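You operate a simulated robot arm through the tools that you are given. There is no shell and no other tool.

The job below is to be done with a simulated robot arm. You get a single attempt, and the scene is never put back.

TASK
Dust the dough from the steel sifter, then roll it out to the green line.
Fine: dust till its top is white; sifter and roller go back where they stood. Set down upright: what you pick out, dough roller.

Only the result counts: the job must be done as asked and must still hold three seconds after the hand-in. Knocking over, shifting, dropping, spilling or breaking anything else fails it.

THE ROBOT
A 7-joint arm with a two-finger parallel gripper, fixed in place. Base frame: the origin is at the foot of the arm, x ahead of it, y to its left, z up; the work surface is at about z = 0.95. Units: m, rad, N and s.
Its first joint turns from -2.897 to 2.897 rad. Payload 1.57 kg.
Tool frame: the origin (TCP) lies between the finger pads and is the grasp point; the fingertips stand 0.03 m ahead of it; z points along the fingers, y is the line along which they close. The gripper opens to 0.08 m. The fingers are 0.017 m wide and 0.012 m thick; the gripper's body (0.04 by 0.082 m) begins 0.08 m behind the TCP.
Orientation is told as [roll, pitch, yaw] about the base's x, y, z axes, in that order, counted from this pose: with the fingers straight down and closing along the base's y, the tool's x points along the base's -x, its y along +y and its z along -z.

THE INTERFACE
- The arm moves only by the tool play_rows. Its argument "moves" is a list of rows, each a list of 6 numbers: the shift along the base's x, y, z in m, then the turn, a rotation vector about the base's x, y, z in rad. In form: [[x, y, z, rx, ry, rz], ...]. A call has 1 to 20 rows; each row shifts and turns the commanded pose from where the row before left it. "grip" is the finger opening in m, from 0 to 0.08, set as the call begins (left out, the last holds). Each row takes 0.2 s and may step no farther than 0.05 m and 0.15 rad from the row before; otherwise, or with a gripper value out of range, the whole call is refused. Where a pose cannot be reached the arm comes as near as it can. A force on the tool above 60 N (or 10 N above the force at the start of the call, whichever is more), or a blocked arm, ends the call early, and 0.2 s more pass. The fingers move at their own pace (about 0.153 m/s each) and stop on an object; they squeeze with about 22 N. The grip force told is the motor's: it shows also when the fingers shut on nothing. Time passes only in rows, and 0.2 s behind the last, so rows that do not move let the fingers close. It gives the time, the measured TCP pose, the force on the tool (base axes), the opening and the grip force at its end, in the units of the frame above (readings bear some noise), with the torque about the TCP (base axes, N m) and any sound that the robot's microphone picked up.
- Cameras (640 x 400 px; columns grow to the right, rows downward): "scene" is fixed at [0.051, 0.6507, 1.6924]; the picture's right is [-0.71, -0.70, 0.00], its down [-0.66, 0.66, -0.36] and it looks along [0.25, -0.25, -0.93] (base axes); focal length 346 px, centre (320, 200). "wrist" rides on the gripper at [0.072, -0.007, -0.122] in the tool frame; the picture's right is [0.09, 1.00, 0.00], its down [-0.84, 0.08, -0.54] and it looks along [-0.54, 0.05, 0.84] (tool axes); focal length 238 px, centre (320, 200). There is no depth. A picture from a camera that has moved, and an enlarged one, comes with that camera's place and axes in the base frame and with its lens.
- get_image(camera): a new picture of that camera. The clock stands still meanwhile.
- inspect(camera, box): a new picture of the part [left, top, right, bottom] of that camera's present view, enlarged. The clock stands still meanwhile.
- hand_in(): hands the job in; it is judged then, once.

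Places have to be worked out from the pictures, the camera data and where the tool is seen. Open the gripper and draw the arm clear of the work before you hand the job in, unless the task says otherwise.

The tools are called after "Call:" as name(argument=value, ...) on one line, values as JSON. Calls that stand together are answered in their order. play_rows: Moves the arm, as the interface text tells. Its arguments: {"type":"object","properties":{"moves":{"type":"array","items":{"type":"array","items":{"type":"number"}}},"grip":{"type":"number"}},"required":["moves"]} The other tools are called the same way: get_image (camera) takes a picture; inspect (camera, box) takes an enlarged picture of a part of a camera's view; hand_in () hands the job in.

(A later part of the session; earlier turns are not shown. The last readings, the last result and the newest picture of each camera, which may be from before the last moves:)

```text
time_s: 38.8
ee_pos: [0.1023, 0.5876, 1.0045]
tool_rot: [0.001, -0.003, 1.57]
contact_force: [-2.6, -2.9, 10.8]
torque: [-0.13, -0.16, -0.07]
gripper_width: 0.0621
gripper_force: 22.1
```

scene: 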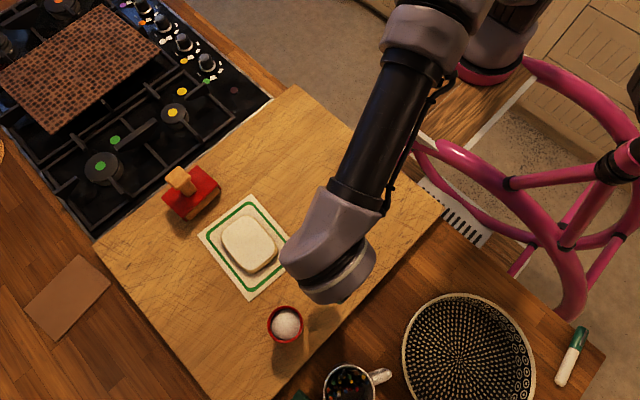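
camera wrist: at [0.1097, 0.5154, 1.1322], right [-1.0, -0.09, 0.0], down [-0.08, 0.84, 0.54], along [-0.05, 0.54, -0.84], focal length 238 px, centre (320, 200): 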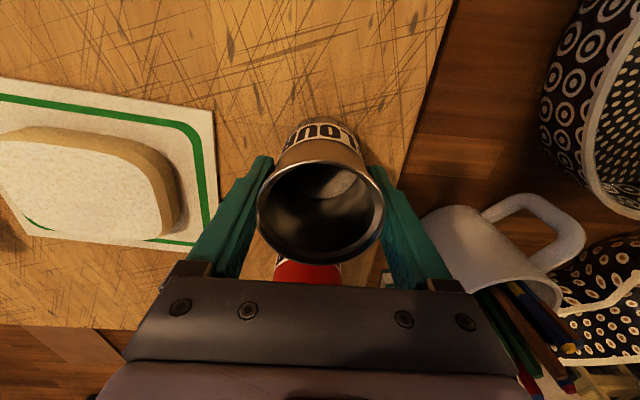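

The force shows 10.8 N of support, so the cup stands on the board. I ease back up slightly and open the fingers.

Call:
play_rows(moves=[[0, 0, 0.0008, 0, 0, 0], [0, 0, 0, 0, 0, 0]])

Call:
play_rows(moves=[[0, 0, 0, 0, 0, 0], [0, 0, 0, 0, 0, 0]], grip=0.08)

Call:
get_image(camera="wrist")

```text
time_s: 39.4
ee_pos: [0.1023, 0.5874, 1.0058]
tool_rot: [-0.001, 0.001, 1.569]
contact_force: [-0.5, -1.0, -1.7]
torque: [0.02, -0.02, 0.03]
gripper_width: 0.0625
gripper_force: 22.1
```

```text
time_s: 40.0
ee_pos: [0.1018, 0.5875, 1.0063]
tool_rot: [0.001, 0.0, 1.569]
contact_force: [0.7, 0.5, 0.1]
torque: [0.03, 0.0, 0.01]
gripper_width: 0.08
gripper_force: 0.1
```

```text
taken
camera wrist: at [0.1105, 0.515, 1.1266], right [-1.0, -0.09, 0.0], down [-0.08, 0.84, 0.54], along [-0.05, 0.54, -0.84], focal length 238 px, centre (320, 200)
```

wrist: 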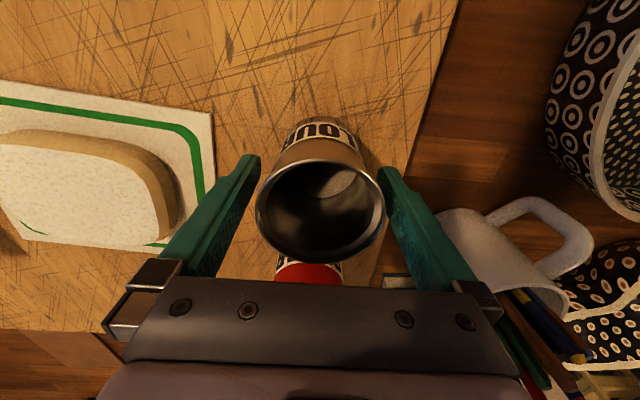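

The cup is released and standing upright. I rise straight up, then travel at height to a viewing pose for the roller, whose knob triangulates to roughly (0.467, 0.648, z 1.05).

Call:
play_rows(moves=[[0, 0, 0.005, 0, 0, 0], [0, 0, 0.01, 0, 0, 0], [0, 0, 0.015, 0, 0, 0], [0, 0, 0.02, 0, 0, 0], [0, 0, 0.025, 0, 0, 0], [0, 0, 0.03, 0, 0, 0], [0, 0, 0.03, 0, 0, 0], [0, 0, 0.03, 0, 0, 0], [0, 0, 0.03, 0, 0, 0], [0, 0, 0, 0, 0, 0]], grip=0.08)

Call:
play_rows(moves=[[0.01, -0.003, 0, 0, 0, -0.0066], [0.02, -0.005, 0, 0, 0, -0.0066], [0.03, -0.007, 0, 0, 0, -0.0066], [0.035, -0.008, 0, 0, 0, -0.0066], [0.035, -0.008, 0, 0, 0, -0.0066], [0.035, -0.008, 0, 0, 0, -0.0066], [0.035, -0.008, 0, 0, 0, -0.0066], [0.035, -0.008, 0, 0, 0, -0.0066], [0.035, -0.008, 0, 0, 0, -0.0066], [0.035, -0.008, 0, 0, 0, -0.0066], [0.03, -0.008, 0, 0, 0, -0.0066], [0.02, -0.005, 0, 0, 0, -0.0062], [0.01, -0.003, 0, 0, 0, 0], [0, 0, 0, 0, 0, 0], [0, 0, 0, 0, 0, 0]])

Call:
get_image(camera="wrist")

Call:
get_image(camera="scene")

```text
time_s: 42.2
ee_pos: [0.1021, 0.5855, 1.2021]
tool_rot: [0.0, 0.001, 1.572]
contact_force: [1.0, 0.0, 0.4]
torque: [-0.01, 0.0, -0.01]
gripper_width: 0.08
gripper_force: 0.0
```

```text
time_s: 45.4
ee_pos: [0.4664, 0.502, 1.2017]
tool_rot: [0.0, 0.0, 1.49]
contact_force: [0.6, 0.4, 0.3]
torque: [0.02, -0.01, -0.01]
gripper_width: 0.0799
gripper_force: 0.0
```

```text
taken
camera wrist: at [0.4689, 0.4294, 1.3226], right [-1.0, -0.01, 0.0], down [-0.01, 0.84, 0.54], along [-0.01, 0.54, -0.84], focal length 238 px, centre (320, 200)
```

wrist: 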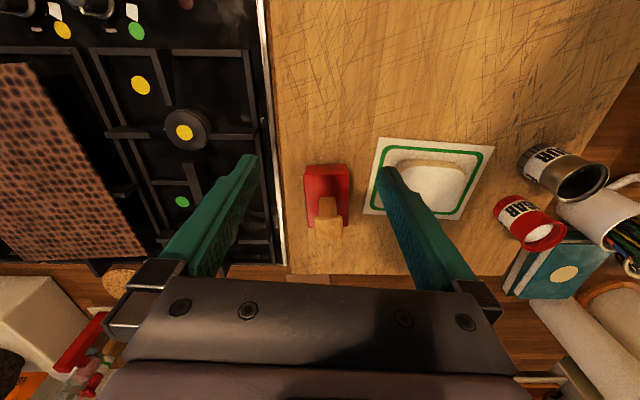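

```text
taken
```

scene: 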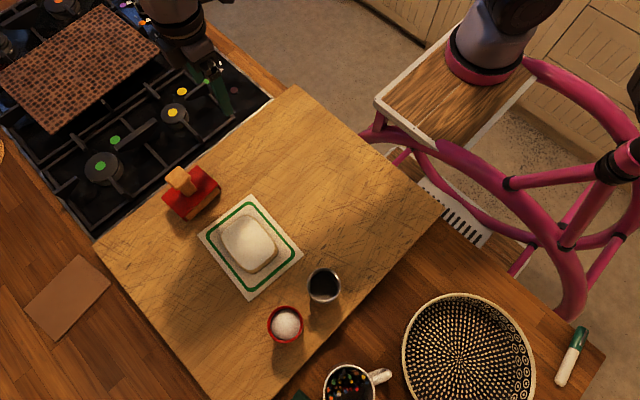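

The dough now looks white in the scene view and the sifter stands back in place. I zoom in on the roller, dough and sifter.

Call:
inspect(camera="wrist", box=[270, 145, 390, 250])

Call:
inspect(camera="scene", box=[150, 150, 230, 230])

Call:
inspect(camera="scene", box=[190, 180, 350, 340])

```text
3.81 times, centred on (330, 198) of wrist
camera zoom: at [0.4689, 0.4294, 1.3226], right [-1.0, -0.01, 0.0], down [-0.01, 0.84, 0.54], along [-0.01, 0.54, -0.84], focal length 908 px, centre (282, 210)
```

zoom: 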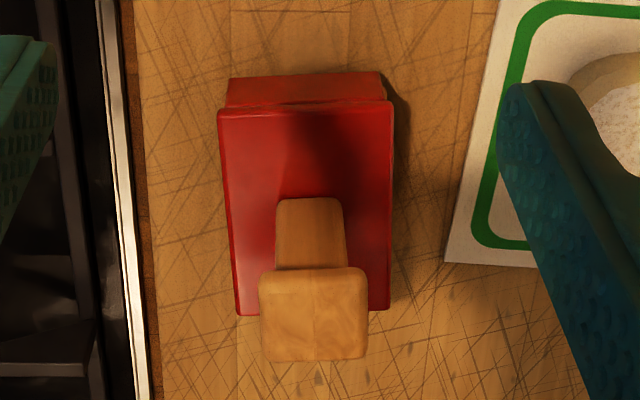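

```text
5.00 times, centred on (190, 190) of scene
camera zoom: at [0.051, 0.6507, 1.6924], right [-0.71, -0.7, 0.0], down [-0.66, 0.66, -0.36], along [0.25, -0.25, -0.93], focal length 1730 px, centre (970, 250)
```

zoom: 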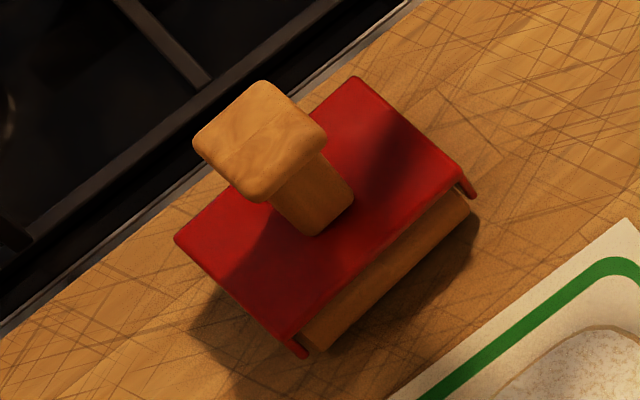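

```text
2.50 times, centred on (270, 260) of scene
camera zoom: at [0.051, 0.6507, 1.6924], right [-0.71, -0.7, 0.0], down [-0.66, 0.66, -0.36], along [0.25, -0.25, -0.93], focal length 865 px, centre (445, 50)
```

zoom: 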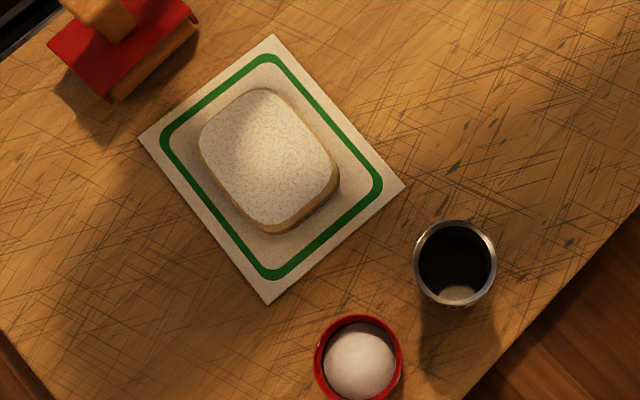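

The roller's plate centre computes to about (0.453, 0.647), turned about +4°, with plate top z≈1.0 and knob top z≈1.06; the mat is turned about −4.4°. I hover above the knob with the fingers turned to match (yaw ≈1.64).

Call:
play_rows(moves=[[-0.0013, 0.0145, -0.004, 0, 0, 0.025], [-0.0013, 0.0145, -0.004, 0, 0, 0.025], [-0.0013, 0.0145, -0.004, 0, 0, 0.025], [-0.0013, 0.0145, -0.004, 0, 0, 0.025], [-0.0013, 0.0145, -0.008, 0, 0, 0.025], [-0.0013, 0.0145, -0.008, 0, 0, 0.025], [-0.0013, 0.0145, -0.012, 0, 0, 0], [-0.0013, 0.0145, -0.012, 0, 0, 0], [-0.0013, 0.0145, -0.012, 0, 0, 0], [-0.0013, 0.0145, -0.012, 0, 0, 0], [0, 0, 0, 0, 0, 0], [0, 0, 0, 0, 0, 0]], grip=0.08)

Call:
get_image(camera="wrist")

Call:
get_image(camera="scene")

```text
time_s: 48.0
ee_pos: [0.4552, 0.6438, 1.1207]
tool_rot: [0.001, 0.0, 1.641]
contact_force: [0.6, 0.3, -0.4]
torque: [0.03, -0.03, -0.02]
gripper_width: 0.08
gripper_force: 0.1
```

```text
taken
camera wrist: at [0.4686, 0.5714, 1.2412], right [-0.99, -0.16, 0.0], down [-0.14, 0.83, 0.54], along [-0.09, 0.53, -0.84], focal length 238 px, centre (320, 200)
```

wrist: 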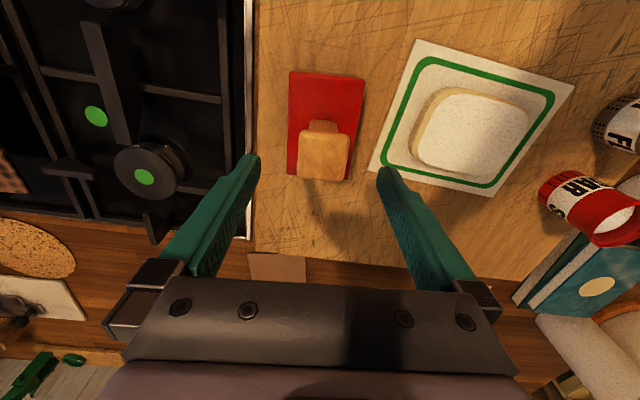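

```text
taken
```

scene: 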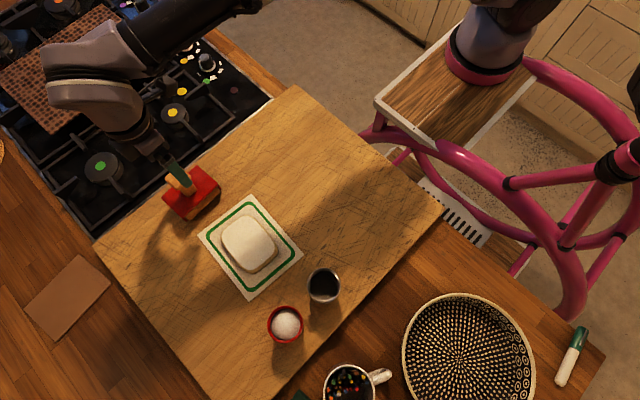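

Call:
inspect(camera="wrist", box=[260, 60, 388, 200])

Call:
inspect(camera="scene", box=[130, 130, 230, 230])

```text
2.86 times, centred on (324, 130) of wrist
camera zoom: at [0.4686, 0.5714, 1.2412], right [-0.99, -0.16, 0.0], down [-0.14, 0.83, 0.54], along [-0.09, 0.53, -0.84], focal length 681 px, centre (309, 400)
```

zoom: 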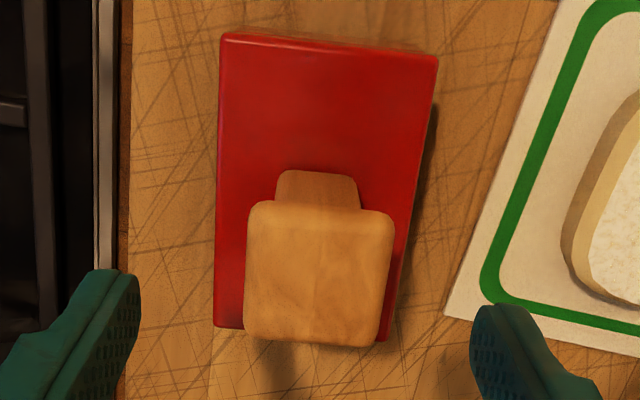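

```text
4.00 times, centred on (180, 180) of scene
camera zoom: at [0.051, 0.6507, 1.6924], right [-0.71, -0.7, 0.0], down [-0.66, 0.66, -0.36], along [0.25, -0.25, -0.93], focal length 1384 px, centre (880, 280)
```

zoom: 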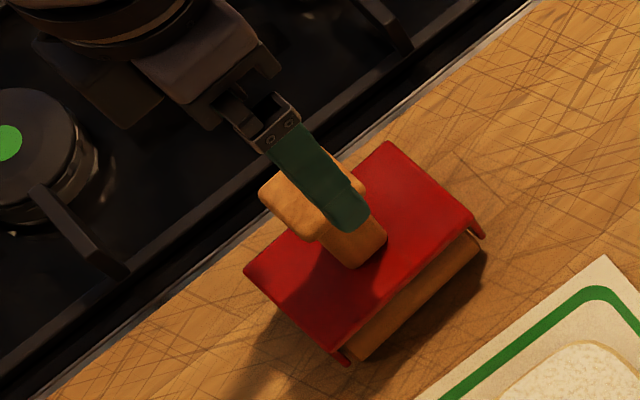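

The knob is centred at about (0.4545, 0.645) and lies square to the fingers to within about a degree. I nudge −0.0013 x, +0.002 y and descend to z≈1.048, leaving the fingertips about 2 cm above the plate.

Call:
play_rows(moves=[[-0.0013, 0.002, -0.012, 0, 0, 0], [0, 0, -0.012, 0, 0, 0], [0, 0, -0.012, 0, 0, 0], [0, 0, -0.012, 0, 0, 0], [0, 0, -0.012, 0, 0, 0], [0, 0, -0.0125, 0, 0, 0], [0, 0, 0, 0, 0, 0], [0, 0, 0, 0, 0, 0]], grip=0.08)

Call:
get_image(camera="wrist")

Call:
inspect(camera="scene", box=[130, 130, 230, 230])

```text
time_s: 49.8
ee_pos: [0.4538, 0.6477, 1.0481]
tool_rot: [0.0, 0.001, 1.641]
contact_force: [0.1, 0.5, -1.0]
torque: [-0.01, 0.01, 0.02]
gripper_width: 0.08
gripper_force: 0.0
```

```text
taken
camera wrist: at [0.4667, 0.5757, 1.1686], right [-0.99, -0.16, 0.0], down [-0.14, 0.83, 0.54], along [-0.09, 0.53, -0.84], focal length 238 px, centre (320, 200)
```

wrist: 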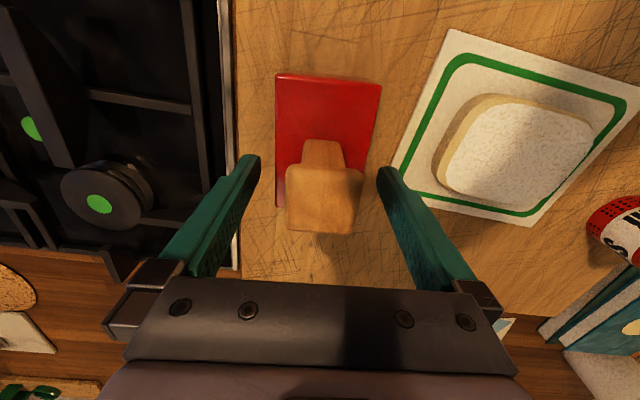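

```text
4.00 times, centred on (180, 180) of scene
camera zoom: at [0.051, 0.6507, 1.6924], right [-0.71, -0.7, 0.0], down [-0.66, 0.66, -0.36], along [0.25, -0.25, -0.93], focal length 1384 px, centre (880, 280)
```

zoom: 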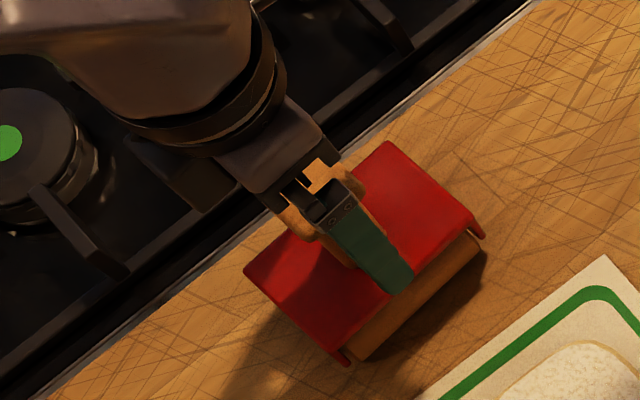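

The knob sits centred between the open fingers, fingertips clear of the plate. I shift −0.0015 in y and close on the knob.

Call:
play_rows(moves=[[0, -0.0015, 0, 0, 0, 0], [0, 0, 0, 0, 0, 0]], grip=0.08)

Call:
play_rows(moves=[[0, 0, 0, 0, 0, 0], [0, 0, 0, 0, 0, 0], [0, 0, 0, 0, 0, 0]], grip=0.02)

Call:
get_image(camera="wrist")

Call:
inspect(camera="scene", box=[130, 130, 230, 230])

```text
time_s: 50.4
ee_pos: [0.4537, 0.6466, 1.0488]
tool_rot: [-0.001, 0.0, 1.64]
contact_force: [0.2, -0.5, -0.4]
torque: [0.04, -0.02, 0.03]
gripper_width: 0.0799
gripper_force: 0.2
```

```text
time_s: 51.2
ee_pos: [0.4541, 0.6458, 1.0476]
tool_rot: [0.0, 0.0, 1.641]
contact_force: [-0.7, -0.1, 0.7]
torque: [0.04, -0.06, -0.05]
gripper_width: 0.0399
gripper_force: 22.0
```

```text
taken
camera wrist: at [0.4665, 0.5741, 1.1687], right [-0.99, -0.16, 0.0], down [-0.14, 0.83, 0.54], along [-0.09, 0.53, -0.84], focal length 238 px, centre (320, 200)
```

wrist: 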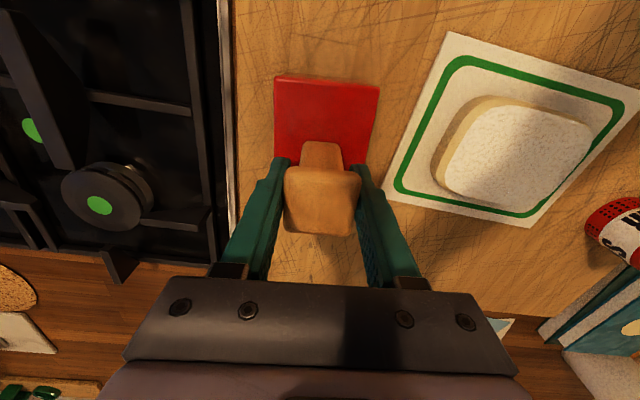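

```text
4.00 times, centred on (180, 180) of scene
camera zoom: at [0.051, 0.6507, 1.6924], right [-0.71, -0.7, 0.0], down [-0.66, 0.66, -0.36], along [0.25, -0.25, -0.93], focal length 1384 px, centre (880, 280)
```

zoom: 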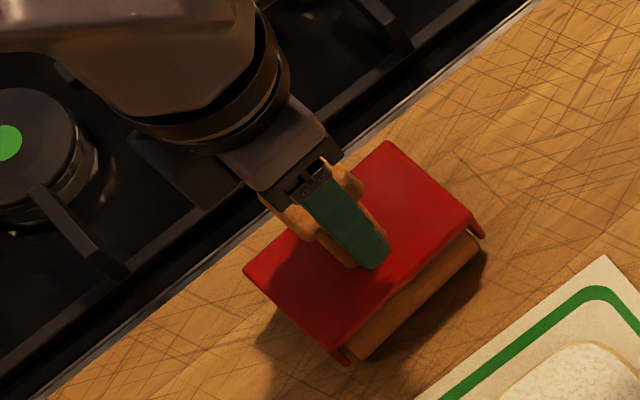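

The knob is gripped (opening 0.040) and the roller hasn't shifted. I lift it straight up 0.05 m.

Call:
play_rows(moves=[[0, 0, 0.002, 0, 0, 0], [0, 0, 0.004, 0, 0, 0], [0, 0, 0.006, 0, 0, 0], [0, 0, 0.008, 0, 0, 0], [0, 0, 0.01, 0, 0, 0], [0, 0, 0.008, 0, 0, 0], [0, 0, 0.006, 0, 0, 0], [0, 0, 0.004, 0, 0, 0], [0, 0, 0.002, 0, 0, 0], [0, 0, 0, 0, 0, 0], [0, 0, 0, 0, 0, 0]])

Call:
get_image(camera="wrist")

Call:
get_image(camera="scene")

```text
time_s: 53.6
ee_pos: [0.4533, 0.6452, 1.0989]
tool_rot: [0.0, 0.001, 1.642]
contact_force: [-0.1, 0.7, -3.3]
torque: [0.0, -0.01, 0.01]
gripper_width: 0.0397
gripper_force: 21.7
```

```text
taken
camera wrist: at [0.4663, 0.5729, 1.2188], right [-0.99, -0.16, 0.0], down [-0.14, 0.83, 0.54], along [-0.09, 0.53, -0.84], focal length 238 px, centre (320, 200)
```

wrist: 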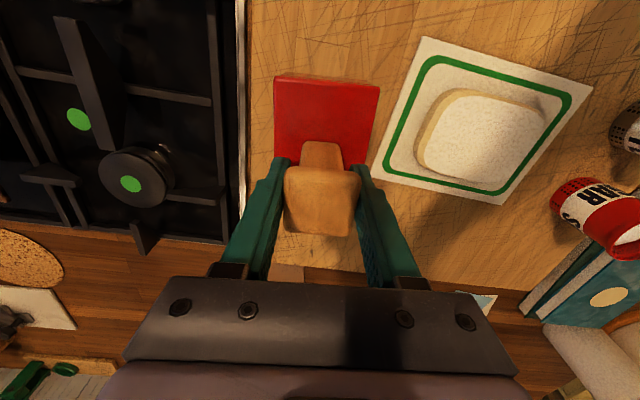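

```text
taken
```

scene: 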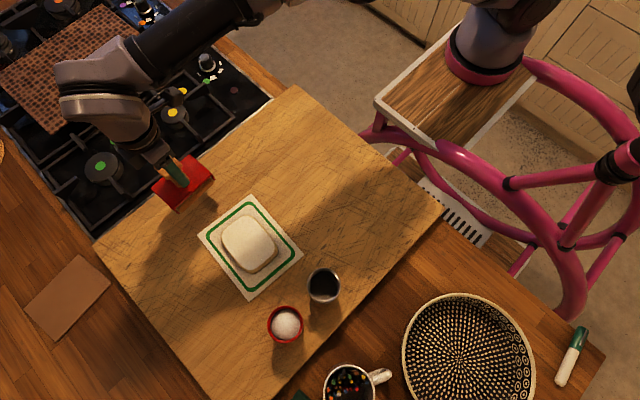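

The roller is up, hanging level (about 3.3 N). I carry it over the dough centre (0.286, 0.632), turning −0.147 rad to line up with the mat.

Call:
play_rows(moves=[[-0.002, -0.0002, 0, 0, 0, -0.0092], [-0.005, -0.0004, 0, 0, 0, -0.0092], [-0.008, -0.0006, 0, 0, 0, -0.0092], [-0.012, -0.001, 0, 0, 0, -0.0092], [-0.014, -0.0011, 0, 0, 0, -0.0092], [-0.014, -0.0011, 0, 0, 0, -0.0092], [-0.014, -0.0011, 0, 0, 0, -0.0092], [-0.014, -0.0011, 0, 0, 0, -0.0092], [-0.014, -0.0011, 0, 0, 0, -0.0092], [-0.014, -0.0011, 0, 0, 0, -0.0092], [-0.014, -0.0011, 0, 0, 0, -0.0092], [-0.014, -0.0011, 0, 0, 0, -0.0092], [-0.012, -0.001, 0, 0, 0, -0.0092], [-0.009, -0.0006, 0, 0, 0, -0.0092], [-0.005, -0.0004, 0, 0, 0, -0.0092], [-0.003, -0.0002, 0, 0, 0, -0.009], [0, 0, 0, 0, 0, 0], [0, 0, 0, 0, 0, 0]])

Call:
get_image(camera="wrist")

Call:
get_image(camera="scene")

```text
time_s: 57.4
ee_pos: [0.286, 0.6321, 1.0988]
tool_rot: [-0.001, 0.0, 1.493]
contact_force: [-0.1, -0.1, -2.5]
torque: [-0.04, -0.01, 0.04]
gripper_width: 0.0395
gripper_force: 22.4
```

```text
taken
camera wrist: at [0.2876, 0.5597, 1.22], right [-1.0, -0.01, 0.0], down [-0.01, 0.84, 0.54], along [-0.01, 0.54, -0.84], focal length 238 px, centre (320, 200)
```

wrist: 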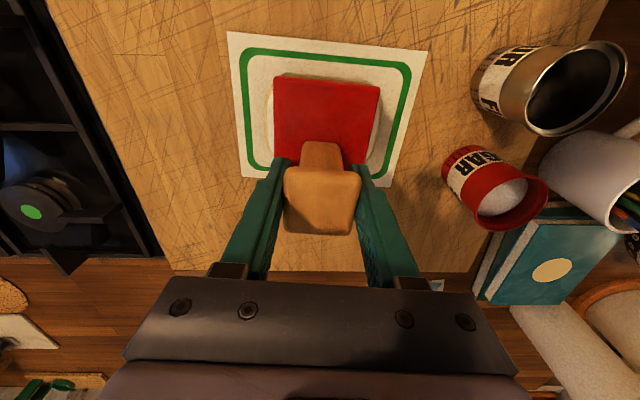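

```text
taken
```

scene: 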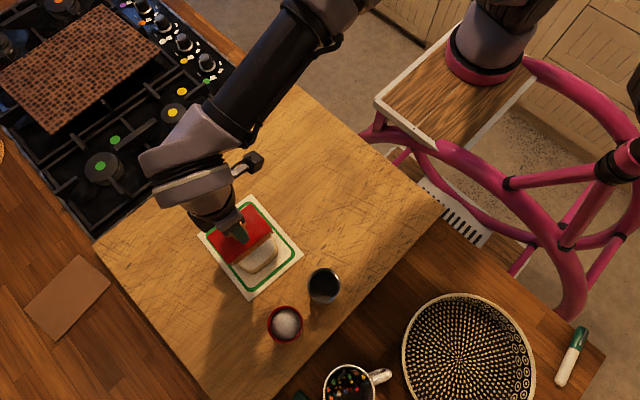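

The roller hovers centred over the dough, aligned with the mat. I lower 0.022 m, then creep down to find contact by force.

Call:
play_rows(moves=[[0, 0, -0.004, 0, 0, 0], [0, 0, -0.006, 0, 0, 0], [0, 0, -0.006, 0, 0, 0], [0, 0, -0.004, 0, 0, 0], [0, 0, -0.002, 0, 0, 0], [0, 0, 0, 0, 0, 0]])

Call:
play_rows(moves=[[0, 0, -0.001, 0, 0, 0], [0, 0, -0.001, 0, 0, 0], [0, 0, 0, 0, 0, 0]])

Call:
inspect(camera="scene", box=[190, 180, 318, 300])

```text
time_s: 58.8
ee_pos: [0.2848, 0.6335, 1.0773]
tool_rot: [-0.001, -0.001, 1.492]
contact_force: [-0.6, 0.4, -2.6]
torque: [0.01, -0.02, 0.0]
gripper_width: 0.04
gripper_force: 21.4
```

```text
time_s: 59.6
ee_pos: [0.2846, 0.6309, 1.0746]
tool_rot: [-0.001, 0.0, 1.493]
contact_force: [1.1, -0.6, -3.0]
torque: [0.03, -0.06, -0.03]
gripper_width: 0.0394
gripper_force: 22.3
```

```text
3.33 times, centred on (254, 240) of scene
camera zoom: at [0.051, 0.6507, 1.6924], right [-0.71, -0.7, 0.0], down [-0.66, 0.66, -0.36], along [0.25, -0.25, -0.93], focal length 1154 px, centre (540, 67)
```

zoom: 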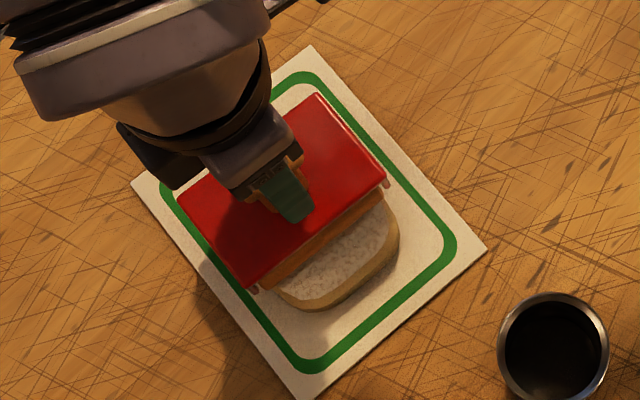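

No contact yet at z≈1.0746. I keep creeping down in 1 mm steps.

Call:
play_rows(moves=[[0, 0, -0.001, 0, 0, 0], [0, 0, -0.001, 0, 0, 0], [0, 0, 0, 0, 0, 0]])

Call:
play_rows(moves=[[0, 0, -0.001, 0, 0, 0], [0, 0, -0.001, 0, 0, 0], [0, 0, 0, 0, 0, 0]])

```text
time_s: 60.4
ee_pos: [0.2858, 0.6331, 1.0733]
tool_rot: [0.0, -0.005, 1.492]
contact_force: [0.3, -1.3, 19.0]
torque: [0.04, 0.02, -0.05]
gripper_width: 0.0398
gripper_force: 22.2
```

```text
time_s: 61.2
ee_pos: [0.2861, 0.6319, 1.0711]
tool_rot: [0.001, -0.001, 1.495]
contact_force: [0.1, 2.3, 17.7]
torque: [0.04, 0.0, 0.0]
gripper_width: 0.0401
gripper_force: 22.0
```

Contact came at z≈1.073 with about 19 N and stayed at 17.7 N after 2 mm more, so either the dough gave or the knob slipped slightly. I check pictures.

Call:
get_image(camera="wrist")

Call:
inspect(camera="scene", box=[190, 180, 318, 300])

```text
taken
camera wrist: at [0.2869, 0.5591, 1.1916], right [-1.0, -0.01, 0.0], down [-0.01, 0.84, 0.54], along [-0.01, 0.54, -0.84], focal length 238 px, centre (320, 200)
```

wrist: 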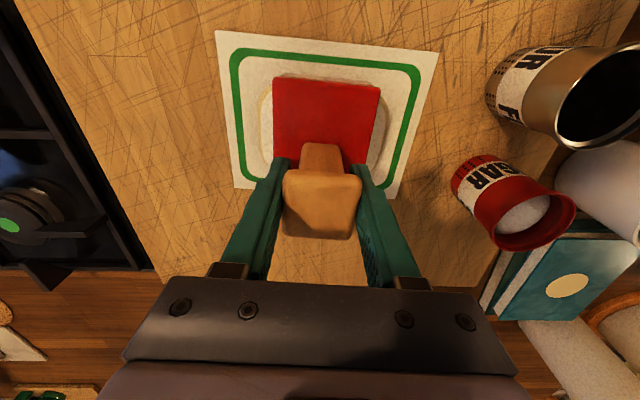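

```text
3.33 times, centred on (254, 240) of scene
camera zoom: at [0.051, 0.6507, 1.6924], right [-0.71, -0.7, 0.0], down [-0.66, 0.66, -0.36], along [0.25, -0.25, -0.93], focal length 1154 px, centre (540, 67)
```

zoom: 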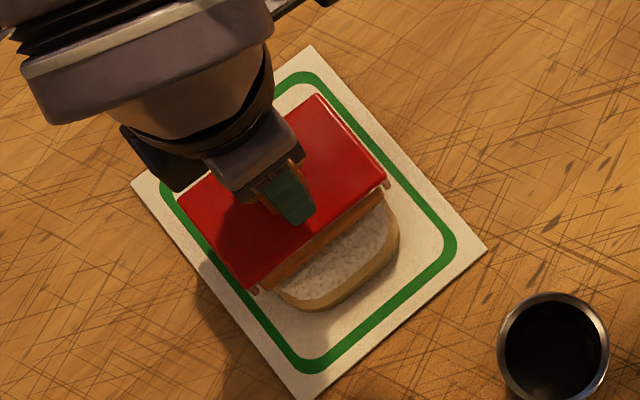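

The knob slid about 2 mm up in the grip, so about 18 N is the grip's limit; pressing lightly is best. I ease up 0.5 mm and roll a first stroke ±0.03 m along the mat's long axis.

Call:
play_rows(moves=[[0, 0, 0.0005, 0, 0, 0], [0.005, -0.0004, 0, 0, 0, 0], [0.01, -0.0008, 0, 0, 0, 0], [0.01, -0.0008, 0, 0, 0, 0], [0.005, -0.0004, 0, 0, 0, 0], [-0.005, 0.0004, 0, 0, 0, 0], [-0.01, 0.0008, 0, 0, 0, 0], [-0.015, 0.0012, 0, 0, 0, 0], [-0.015, 0.0012, 0, 0, 0, 0], [-0.01, 0.0008, 0, 0, 0, 0], [-0.005, 0.0004, 0, 0, 0, 0], [0, 0, 0, 0, 0, 0]])

Call:
get_image(camera="wrist")

Call:
inspect(camera="scene", box=[190, 180, 318, 300])

```text
time_s: 63.8
ee_pos: [0.2548, 0.6343, 1.0711]
tool_rot: [0.0, 0.0, 1.493]
contact_force: [-0.9, -5.8, 6.0]
torque: [-0.2, 0.07, -0.01]
gripper_width: 0.0397
gripper_force: 21.9
```

```text
taken
camera wrist: at [0.2572, 0.5613, 1.1915], right [-1.0, -0.01, 0.0], down [-0.01, 0.84, 0.54], along [-0.01, 0.54, -0.84], focal length 238 px, centre (320, 200)
```

wrist: 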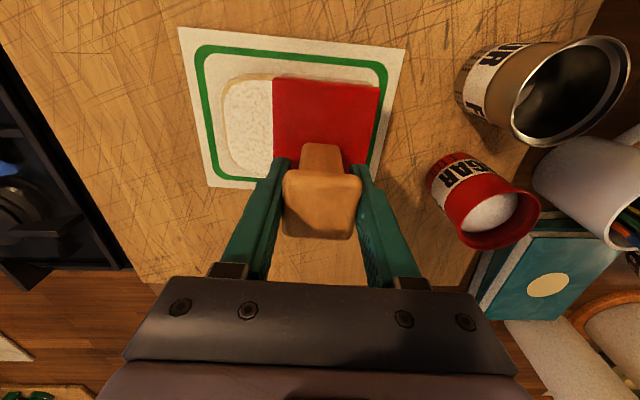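

```text
3.33 times, centred on (254, 240) of scene
camera zoom: at [0.051, 0.6507, 1.6924], right [-0.71, -0.7, 0.0], down [-0.66, 0.66, -0.36], along [0.25, -0.25, -0.93], focal length 1154 px, centre (540, 67)
```

zoom: 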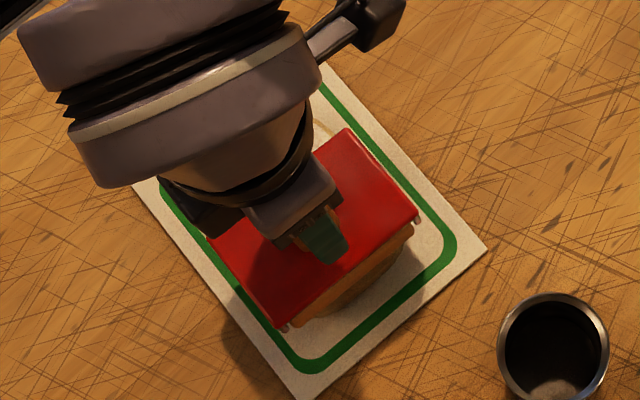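

The contact force fell to 6 N, suggesting the dough gave a bit. I zoom into the wrist view to measure the dough against the green line.

Call:
inspect(camera="wrist", box=[170, 20, 420, 210])

```text
2.11 times, centred on (295, 115) of wrist
camera zoom: at [0.2572, 0.5613, 1.1915], right [-1.0, -0.01, 0.0], down [-0.01, 0.84, 0.54], along [-0.01, 0.54, -0.84], focal length 502 px, centre (373, 379)
```

zoom: 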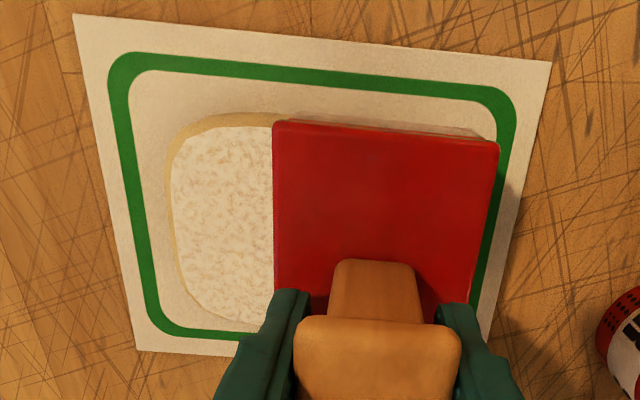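

The dough has barely grown yet (edge near x≈0.347; the green line inner edge still clear by about 2 cm). I press 1 mm lower and do two more full strokes.

Call:
play_rows(moves=[[0.005, -0.0004, -0.001, 0, 0, 0], [0.01, -0.0008, 0, 0, 0, 0], [0.015, -0.0012, 0, 0, 0, 0], [0.015, -0.0012, 0, 0, 0, 0], [0.015, -0.0012, 0, 0, 0, 0], [0.005, -0.0004, 0, 0, 0, 0], [-0.005, 0.0004, 0, 0, 0, 0], [-0.01, 0.0008, 0, 0, 0, 0], [-0.015, 0.0012, 0, 0, 0, 0], [-0.015, 0.0012, 0, 0, 0, 0], [-0.015, 0.0012, 0, 0, 0, 0], [-0.01, 0.0008, 0, 0, 0, 0], [0, 0, 0, 0, 0, 0]])

Call:
inspect(camera="wrist", box=[170, 20, 420, 210])

Call:
inspect(camera="scene", box=[190, 180, 318, 300])

```text
time_s: 66.6
ee_pos: [0.2515, 0.635, 1.0705]
tool_rot: [-0.001, 0.001, 1.493]
contact_force: [1.3, 0.3, -3.8]
torque: [-0.03, 0.03, -0.02]
gripper_width: 0.0398
gripper_force: 22.0
```

```text
2.11 times, centred on (295, 115) of wrist
camera zoom: at [0.2535, 0.5619, 1.1908], right [-1.0, -0.01, 0.0], down [-0.01, 0.84, 0.54], along [-0.01, 0.54, -0.84], focal length 502 px, centre (373, 379)
```

zoom: 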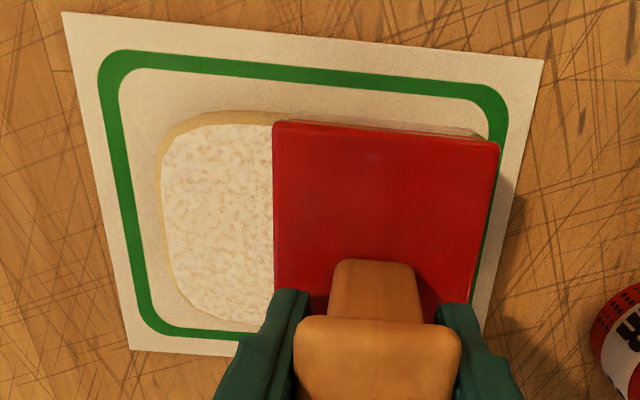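

```text
3.33 times, centred on (254, 240) of scene
camera zoom: at [0.051, 0.6507, 1.6924], right [-0.71, -0.7, 0.0], down [-0.66, 0.66, -0.36], along [0.25, -0.25, -0.93], focal length 1154 px, centre (540, 67)
```

zoom: 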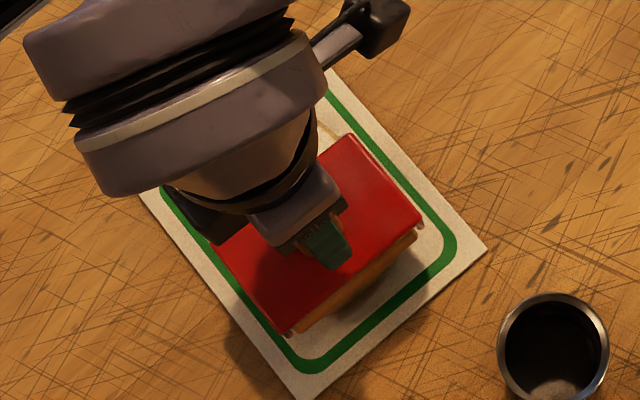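

Contact was lost, meaning the dough thinned beneath the roller height; it works when pressed lightly while rolling. I lower 1.5 mm and roll forward, checking the force at the end.

Call:
play_rows(moves=[[0, 0, -0.001, 0, 0, 0], [0, 0, -0.0005, 0, 0, 0], [0.005, -0.0004, 0, 0, 0, 0], [0.01, -0.0008, 0, 0, 0, 0], [0.015, -0.0012, 0, 0, 0, 0], [0.015, -0.0012, 0, 0, 0, 0], [0.015, -0.0012, 0, 0, 0, 0], [0.01, -0.0008, 0, 0, 0, 0], [0, 0, 0, 0, 0, 0]])

Call:
play_rows(moves=[[0, 0, -0.001, 0, 0, 0], [-0.005, 0.0004, 0, 0, 0, 0], [-0.01, 0.0008, 0, 0, 0, 0], [-0.015, 0.0012, 0, 0, 0, 0], [-0.015, 0.0012, 0, 0, 0, 0], [-0.015, 0.0012, 0, 0, 0, 0], [-0.01, 0.0008, 0, 0, 0, 0], [0, 0, 0, 0, 0, 0]])

Call:
inspect(camera="wrist", box=[170, 20, 420, 210])

```text
time_s: 68.6
ee_pos: [0.3201, 0.6291, 1.0668]
tool_rot: [0.0, 0.001, 1.492]
contact_force: [0.8, -0.8, -2.7]
torque: [0.01, 0.01, 0.01]
gripper_width: 0.0396
gripper_force: 21.9
```

```text
time_s: 70.4
ee_pos: [0.2489, 0.6344, 1.0692]
tool_rot: [0.0, 0.0, 1.492]
contact_force: [0.6, 0.0, -3.5]
torque: [0.0, 0.0, 0.0]
gripper_width: 0.0395
gripper_force: 21.9
```

```text
2.11 times, centred on (295, 115) of wrist
camera zoom: at [0.2505, 0.5615, 1.1904], right [-1.0, -0.01, 0.0], down [-0.01, 0.84, 0.54], along [-0.01, 0.54, -0.84], focal length 502 px, centre (373, 379)
```

zoom: 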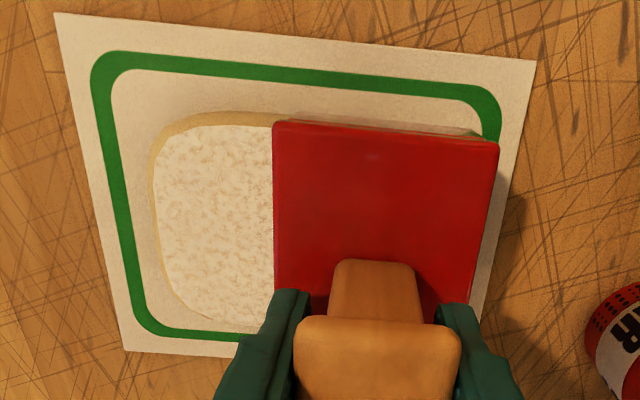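

No contact on these passes (force equals the roller's weight). I return to the dough centre and creep down until I feel the dough again.

Call:
play_rows(moves=[[0.01, -0.0008, 0, 0, 0, 0], [0.015, -0.0012, 0, 0, 0, 0], [0.01, -0.0008, 0, 0, 0, 0], [0, 0, -0.001, 0, 0, 0], [0, 0, -0.001, 0, 0, 0], [0, 0, 0, 0, 0, 0]])

Call:
play_rows(moves=[[0, 0, -0.001, 0, 0, 0], [0, 0, 0, 0, 0, 0]])

```text
time_s: 71.8
ee_pos: [0.2854, 0.6327, 1.0648]
tool_rot: [-0.001, 0.0, 1.491]
contact_force: [0.1, 0.6, -3.8]
torque: [0.0, 0.03, 0.0]
gripper_width: 0.0399
gripper_force: 22.7
```

```text
time_s: 72.4
ee_pos: [0.285, 0.6317, 1.065]
tool_rot: [0.0, 0.002, 1.492]
contact_force: [-0.9, -0.2, -2.8]
torque: [0.02, 0.02, 0.02]
gripper_width: 0.0397
gripper_force: 22.3
```

Still only the roller's weight at z≈1.065, so the dough has thinned noticeably. I continue down in 1 mm steps.

Call:
play_rows(moves=[[0, 0, -0.001, 0, 0, 0], [0, 0, -0.001, 0, 0, 0], [0, 0, 0, 0, 0, 0]])

Call:
inspect(camera="wrist", box=[170, 20, 420, 210])

Call:
inspect(camera="scene", box=[190, 180, 318, 300])

```text
time_s: 73.2
ee_pos: [0.2846, 0.6318, 1.0642]
tool_rot: [-0.001, -0.003, 1.493]
contact_force: [0.4, -6.0, 10.0]
torque: [-0.49, 0.06, -0.01]
gripper_width: 0.0395
gripper_force: 21.9
```

```text
2.11 times, centred on (295, 115) of wrist
camera zoom: at [0.2867, 0.5584, 1.1844], right [-1.0, -0.01, 0.0], down [-0.01, 0.84, 0.54], along [-0.01, 0.54, -0.84], focal length 502 px, centre (373, 379)
```

zoom: 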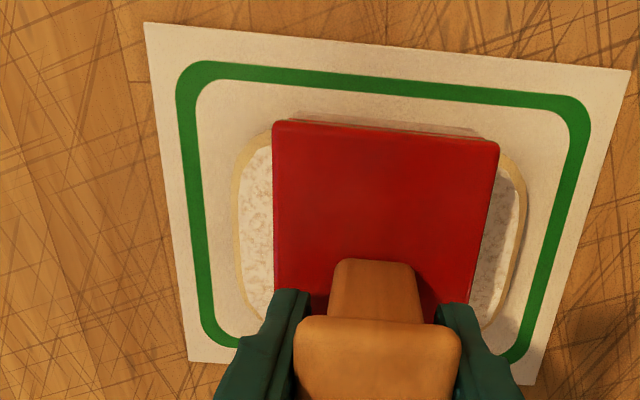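

```text
3.33 times, centred on (254, 240) of scene
camera zoom: at [0.051, 0.6507, 1.6924], right [-0.71, -0.7, 0.0], down [-0.66, 0.66, -0.36], along [0.25, -0.25, -0.93], focal length 1154 px, centre (540, 67)
```

zoom: 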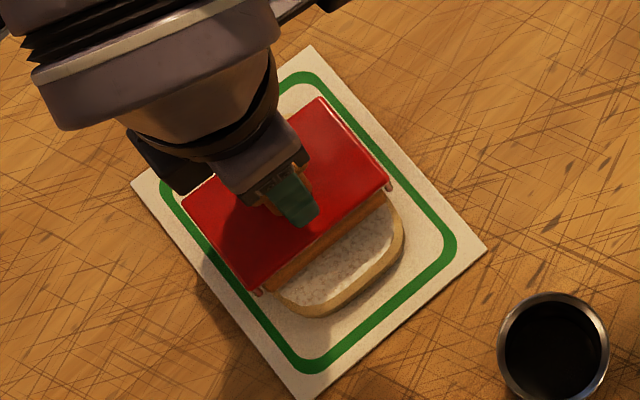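

Contact again (10 N), and the dough has grown to about 0.129 m long (x 0.218–0.346) against line inner edges at about 0.209 and 0.362. I roll ±0.04 m at this height.

Call:
play_rows(moves=[[0.005, -0.0004, 0, 0, 0, 0], [0.01, -0.0008, 0, 0, 0, 0], [0.015, -0.0012, 0, 0, 0, 0], [0.01, -0.0008, 0, 0, 0, 0], [-0.005, 0.0004, 0, 0, 0, 0], [-0.015, 0.0012, 0, 0, 0, 0], [-0.02, 0.0016, 0, 0, 0, 0], [-0.02, 0.0016, 0, 0, 0, 0], [-0.015, 0.0012, 0, 0, 0, 0], [-0.005, 0.0004, 0, 0, 0, 0], [0.005, -0.0004, 0, 0, 0, 0], [0.015, -0.0012, 0, 0, 0, 0], [0.015, -0.0012, 0, 0, 0, 0], [0.005, -0.0004, 0, 0, 0, 0], [0, 0, 0, 0, 0, 0]])

Call:
inspect(camera="wrist", box=[170, 20, 420, 210])

Call:
inspect(camera="scene", box=[190, 180, 318, 300])

```text
time_s: 76.4
ee_pos: [0.285, 0.6324, 1.0619]
tool_rot: [0.001, 0.0, 1.493]
contact_force: [0.2, -1.8, -1.2]
torque: [0.04, -0.02, 0.02]
gripper_width: 0.0399
gripper_force: 22.4
```

```text
2.11 times, centred on (295, 115) of wrist
camera zoom: at [0.2874, 0.5602, 1.1827], right [-1.0, -0.01, 0.0], down [-0.01, 0.84, 0.54], along [-0.01, 0.54, -0.84], focal length 502 px, centre (373, 379)
```

zoom: 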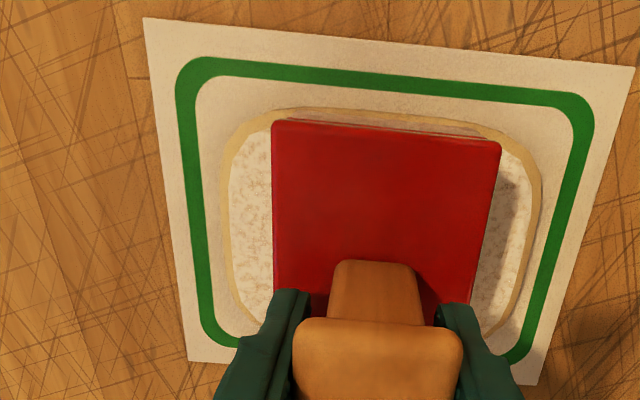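

```text
3.33 times, centred on (254, 240) of scene
camera zoom: at [0.051, 0.6507, 1.6924], right [-0.71, -0.7, 0.0], down [-0.66, 0.66, -0.36], along [0.25, -0.25, -0.93], focal length 1154 px, centre (540, 67)
```

zoom: 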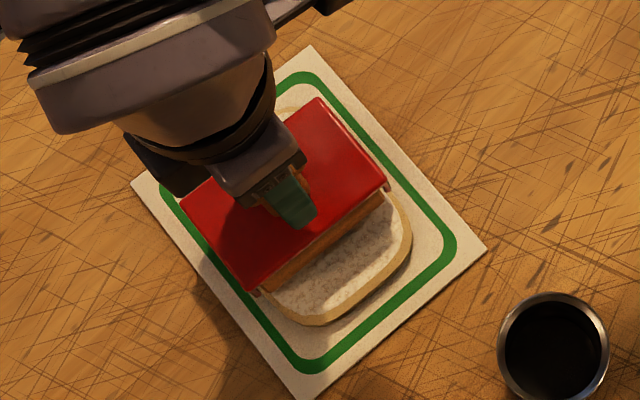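

The dough is now about 0.142 m long (x 0.211–0.353), edges closing on the line: roughly 4–9 mm from its inner edge. I lower 1 mm and roll another ±0.04 m set.

Call:
play_rows(moves=[[0, 0, -0.001, 0, 0, 0], [0.005, -0.0004, 0, 0, 0, 0], [0.01, -0.0008, 0, 0, 0, 0], [0.015, -0.0012, 0, 0, 0, 0], [0.01, -0.0008, 0, 0, 0, 0], [-0.005, 0.0004, 0, 0, 0, 0], [-0.015, 0.0012, 0, 0, 0, 0], [-0.02, 0.0016, 0, 0, 0, 0], [-0.02, 0.0016, 0, 0, 0, 0], [-0.015, 0.0012, 0, 0, 0, 0], [-0.005, 0.0004, 0, 0, 0, 0], [0.005, -0.0004, 0, 0, 0, 0], [0.015, -0.0012, 0, 0, 0, 0], [0.015, -0.0012, 0, 0, 0, 0], [0.005, -0.0004, 0, 0, 0, 0], [0, 0, 0, 0, 0, 0]])

Call:
inspect(camera="wrist", box=[170, 20, 420, 210])

Call:
inspect(camera="scene", box=[190, 180, 318, 300])

```text
time_s: 79.8
ee_pos: [0.2848, 0.6308, 1.0599]
tool_rot: [0.001, -0.001, 1.492]
contact_force: [-0.1, -1.0, -3.9]
torque: [-0.01, 0.0, 0.0]
gripper_width: 0.0395
gripper_force: 21.5
```

```text
2.11 times, centred on (295, 115) of wrist
camera zoom: at [0.2872, 0.5585, 1.1812], right [-1.0, -0.01, 0.0], down [-0.01, 0.84, 0.54], along [-0.01, 0.54, -0.84], focal length 502 px, centre (373, 379)
```

zoom: 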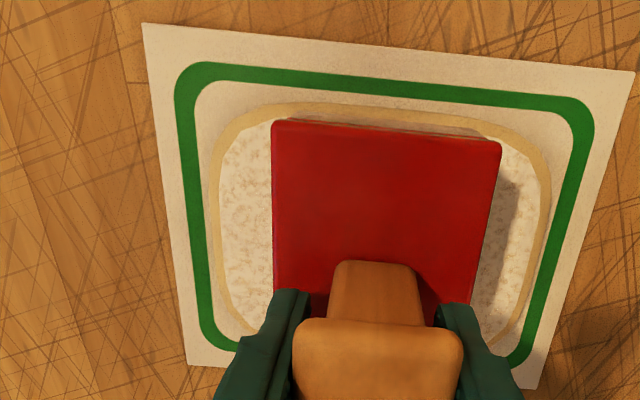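

```text
3.33 times, centred on (254, 240) of scene
camera zoom: at [0.051, 0.6507, 1.6924], right [-0.71, -0.7, 0.0], down [-0.66, 0.66, -0.36], along [0.25, -0.25, -0.93], focal length 1154 px, centre (540, 67)
```

zoom: 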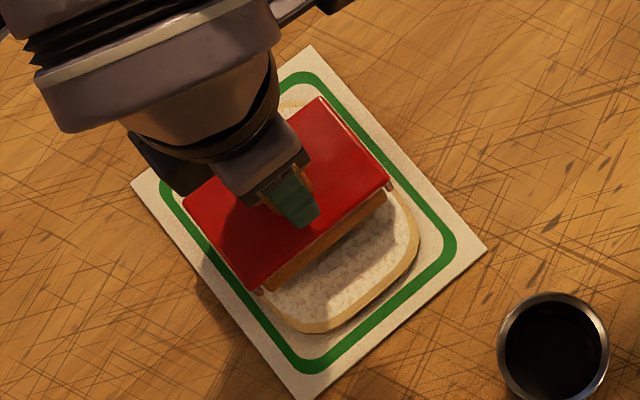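

Now about 0.149 m long, with gaps to the line's inner edge of roughly 4 mm (+x), 1 mm (−x) and 4–5 mm (−y). I lower 0.7 mm and roll another set.

Call:
play_rows(moves=[[0, 0, -0.0007, 0, 0, 0], [0.005, -0.0004, 0, 0, 0, 0], [0.01, -0.0008, 0, 0, 0, 0], [0.015, -0.0012, 0, 0, 0, 0], [0.01, -0.0008, 0, 0, 0, 0], [-0.005, 0.0004, 0, 0, 0, 0], [-0.015, 0.0012, 0, 0, 0, 0], [-0.02, 0.0016, 0, 0, 0, 0], [-0.02, 0.0016, 0, 0, 0, 0], [-0.015, 0.0012, 0, 0, 0, 0], [-0.005, 0.0004, 0, 0, 0, 0], [0.005, -0.0004, 0, 0, 0, 0], [0.015, -0.0012, 0, 0, 0, 0], [0.015, -0.0012, 0, 0, 0, 0], [0.005, -0.0004, 0, 0, 0, 0], [0, 0, 0, 0, 0, 0]])

Call:
inspect(camera="wrist", box=[170, 20, 420, 210])

Call:
inspect(camera="scene", box=[190, 180, 318, 300])

```text
time_s: 83.2
ee_pos: [0.2855, 0.6329, 1.0608]
tool_rot: [0.0, -0.002, 1.493]
contact_force: [-0.2, 0.9, -3.4]
torque: [-0.01, -0.01, -0.01]
gripper_width: 0.0399
gripper_force: 22.5
```

```text
2.11 times, centred on (295, 115) of wrist
camera zoom: at [0.2874, 0.5607, 1.1813], right [-1.0, -0.01, 0.0], down [-0.01, 0.84, 0.54], along [-0.01, 0.54, -0.84], focal length 502 px, centre (373, 379)
```

zoom: 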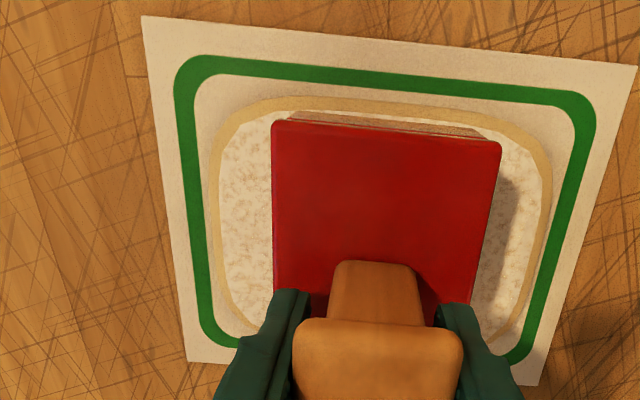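

```text
3.33 times, centred on (254, 240) of scene
camera zoom: at [0.051, 0.6507, 1.6924], right [-0.71, -0.7, 0.0], down [-0.66, 0.66, -0.36], along [0.25, -0.25, -0.93], focal length 1154 px, centre (540, 67)
```

zoom: 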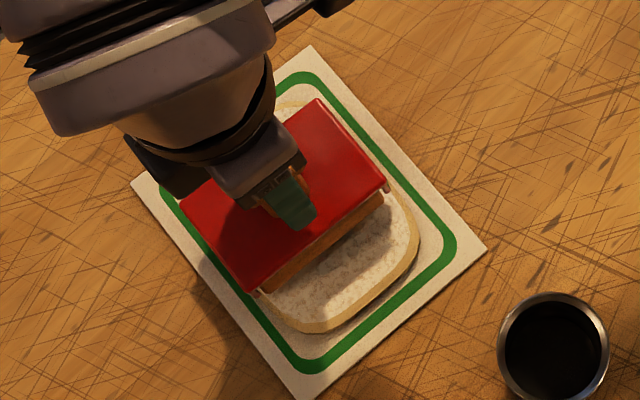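

That pass barely touched (the arm rode slightly higher) and the dough is unchanged. I lower another 1 mm and repeat.

Call:
play_rows(moves=[[0, 0, -0.001, 0, 0, 0], [0.005, -0.0004, 0, 0, 0, 0], [0.01, -0.0008, 0, 0, 0, 0], [0.015, -0.0012, 0, 0, 0, 0], [0.01, -0.0008, 0, 0, 0, 0], [-0.005, 0.0004, 0, 0, 0, 0], [-0.015, 0.0012, 0, 0, 0, 0], [-0.02, 0.0016, 0, 0, 0, 0], [-0.02, 0.0016, 0, 0, 0, 0], [-0.015, 0.0012, 0, 0, 0, 0], [-0.005, 0.0004, 0, 0, 0, 0], [0.005, -0.0004, 0, 0, 0, 0], [0.015, -0.0012, 0, 0, 0, 0], [0.015, -0.0012, 0, 0, 0, 0], [0.005, -0.0004, 0, 0, 0, 0], [0, 0, 0, 0, 0, 0]])

Call:
inspect(camera="wrist", box=[170, 20, 420, 210])

Call:
inspect(camera="scene", box=[190, 180, 318, 300])

```text
time_s: 86.6
ee_pos: [0.2839, 0.6316, 1.0601]
tool_rot: [0.0, -0.001, 1.492]
contact_force: [-0.8, 0.0, -3.1]
torque: [-0.03, -0.03, -0.02]
gripper_width: 0.0399
gripper_force: 21.5
```

```text
2.11 times, centred on (295, 115) of wrist
camera zoom: at [0.2869, 0.5591, 1.1806], right [-1.0, -0.01, 0.0], down [-0.01, 0.84, 0.54], along [-0.01, 0.54, -0.84], focal length 502 px, centre (373, 379)
```

zoom: 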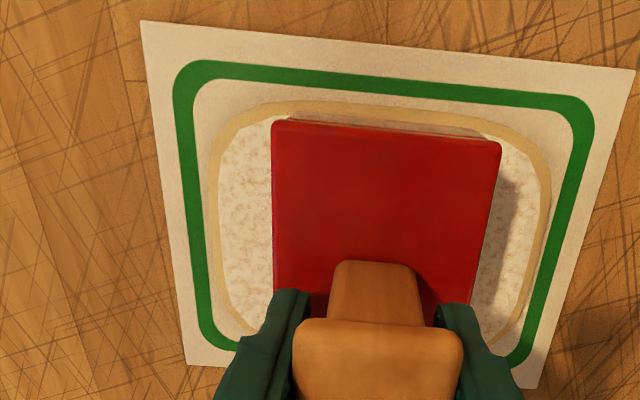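

```text
3.33 times, centred on (254, 240) of scene
camera zoom: at [0.051, 0.6507, 1.6924], right [-0.71, -0.7, 0.0], down [-0.66, 0.66, -0.36], along [0.25, -0.25, -0.93], focal length 1154 px, centre (540, 67)
```

zoom: 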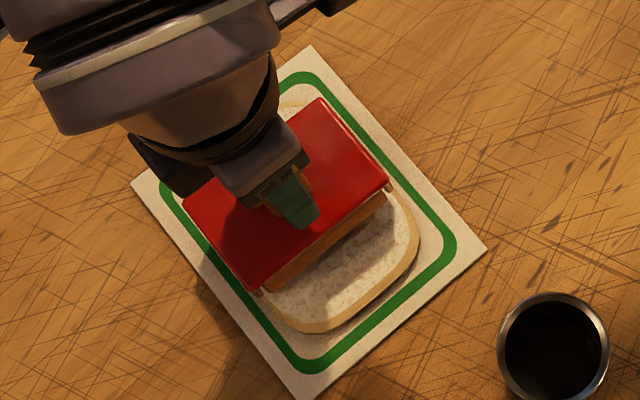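

Still no contact force and no change. I creep down at the centre in 1 mm steps until the force shows the dough.

Call:
play_rows(moves=[[0, 0, -0.001, 0, 0, 0], [0, 0, 0, 0, 0, 0]])

Call:
play_rows(moves=[[0, 0, -0.001, 0, 0, 0], [0, 0, 0, 0, 0, 0]])

```text
time_s: 87.2
ee_pos: [0.2837, 0.6315, 1.0603]
tool_rot: [0.0, 0.0, 1.49]
contact_force: [-0.4, 0.1, -3.0]
torque: [0.01, -0.01, -0.01]
gripper_width: 0.0397
gripper_force: 21.9
```

```text
time_s: 87.8
ee_pos: [0.2826, 0.6325, 1.0576]
tool_rot: [0.0, -0.002, 1.493]
contact_force: [-0.7, 1.1, -4.3]
torque: [0.0, -0.01, -0.02]
gripper_width: 0.0398
gripper_force: 21.9
```

No contact at 1.0576 yet; two more 1 mm steps.

Call:
play_rows(moves=[[0, 0, -0.001, 0, 0, 0], [0, 0, 0, 0, 0, 0]])

Call:
play_rows(moves=[[0, 0, -0.001, 0, 0, 0], [0, 0, 0, 0, 0, 0]])

```text
time_s: 88.4
ee_pos: [0.2849, 0.6327, 1.0571]
tool_rot: [0.0, 0.0, 1.491]
contact_force: [-0.4, -0.1, -3.1]
torque: [0.02, 0.01, 0.03]
gripper_width: 0.0396
gripper_force: 22.2
```

```text
time_s: 89.0
ee_pos: [0.2846, 0.6315, 1.0558]
tool_rot: [0.0, 0.001, 1.493]
contact_force: [0.2, -0.1, -3.4]
torque: [-0.03, -0.02, 0.02]
gripper_width: 0.0397
gripper_force: 22.1
```

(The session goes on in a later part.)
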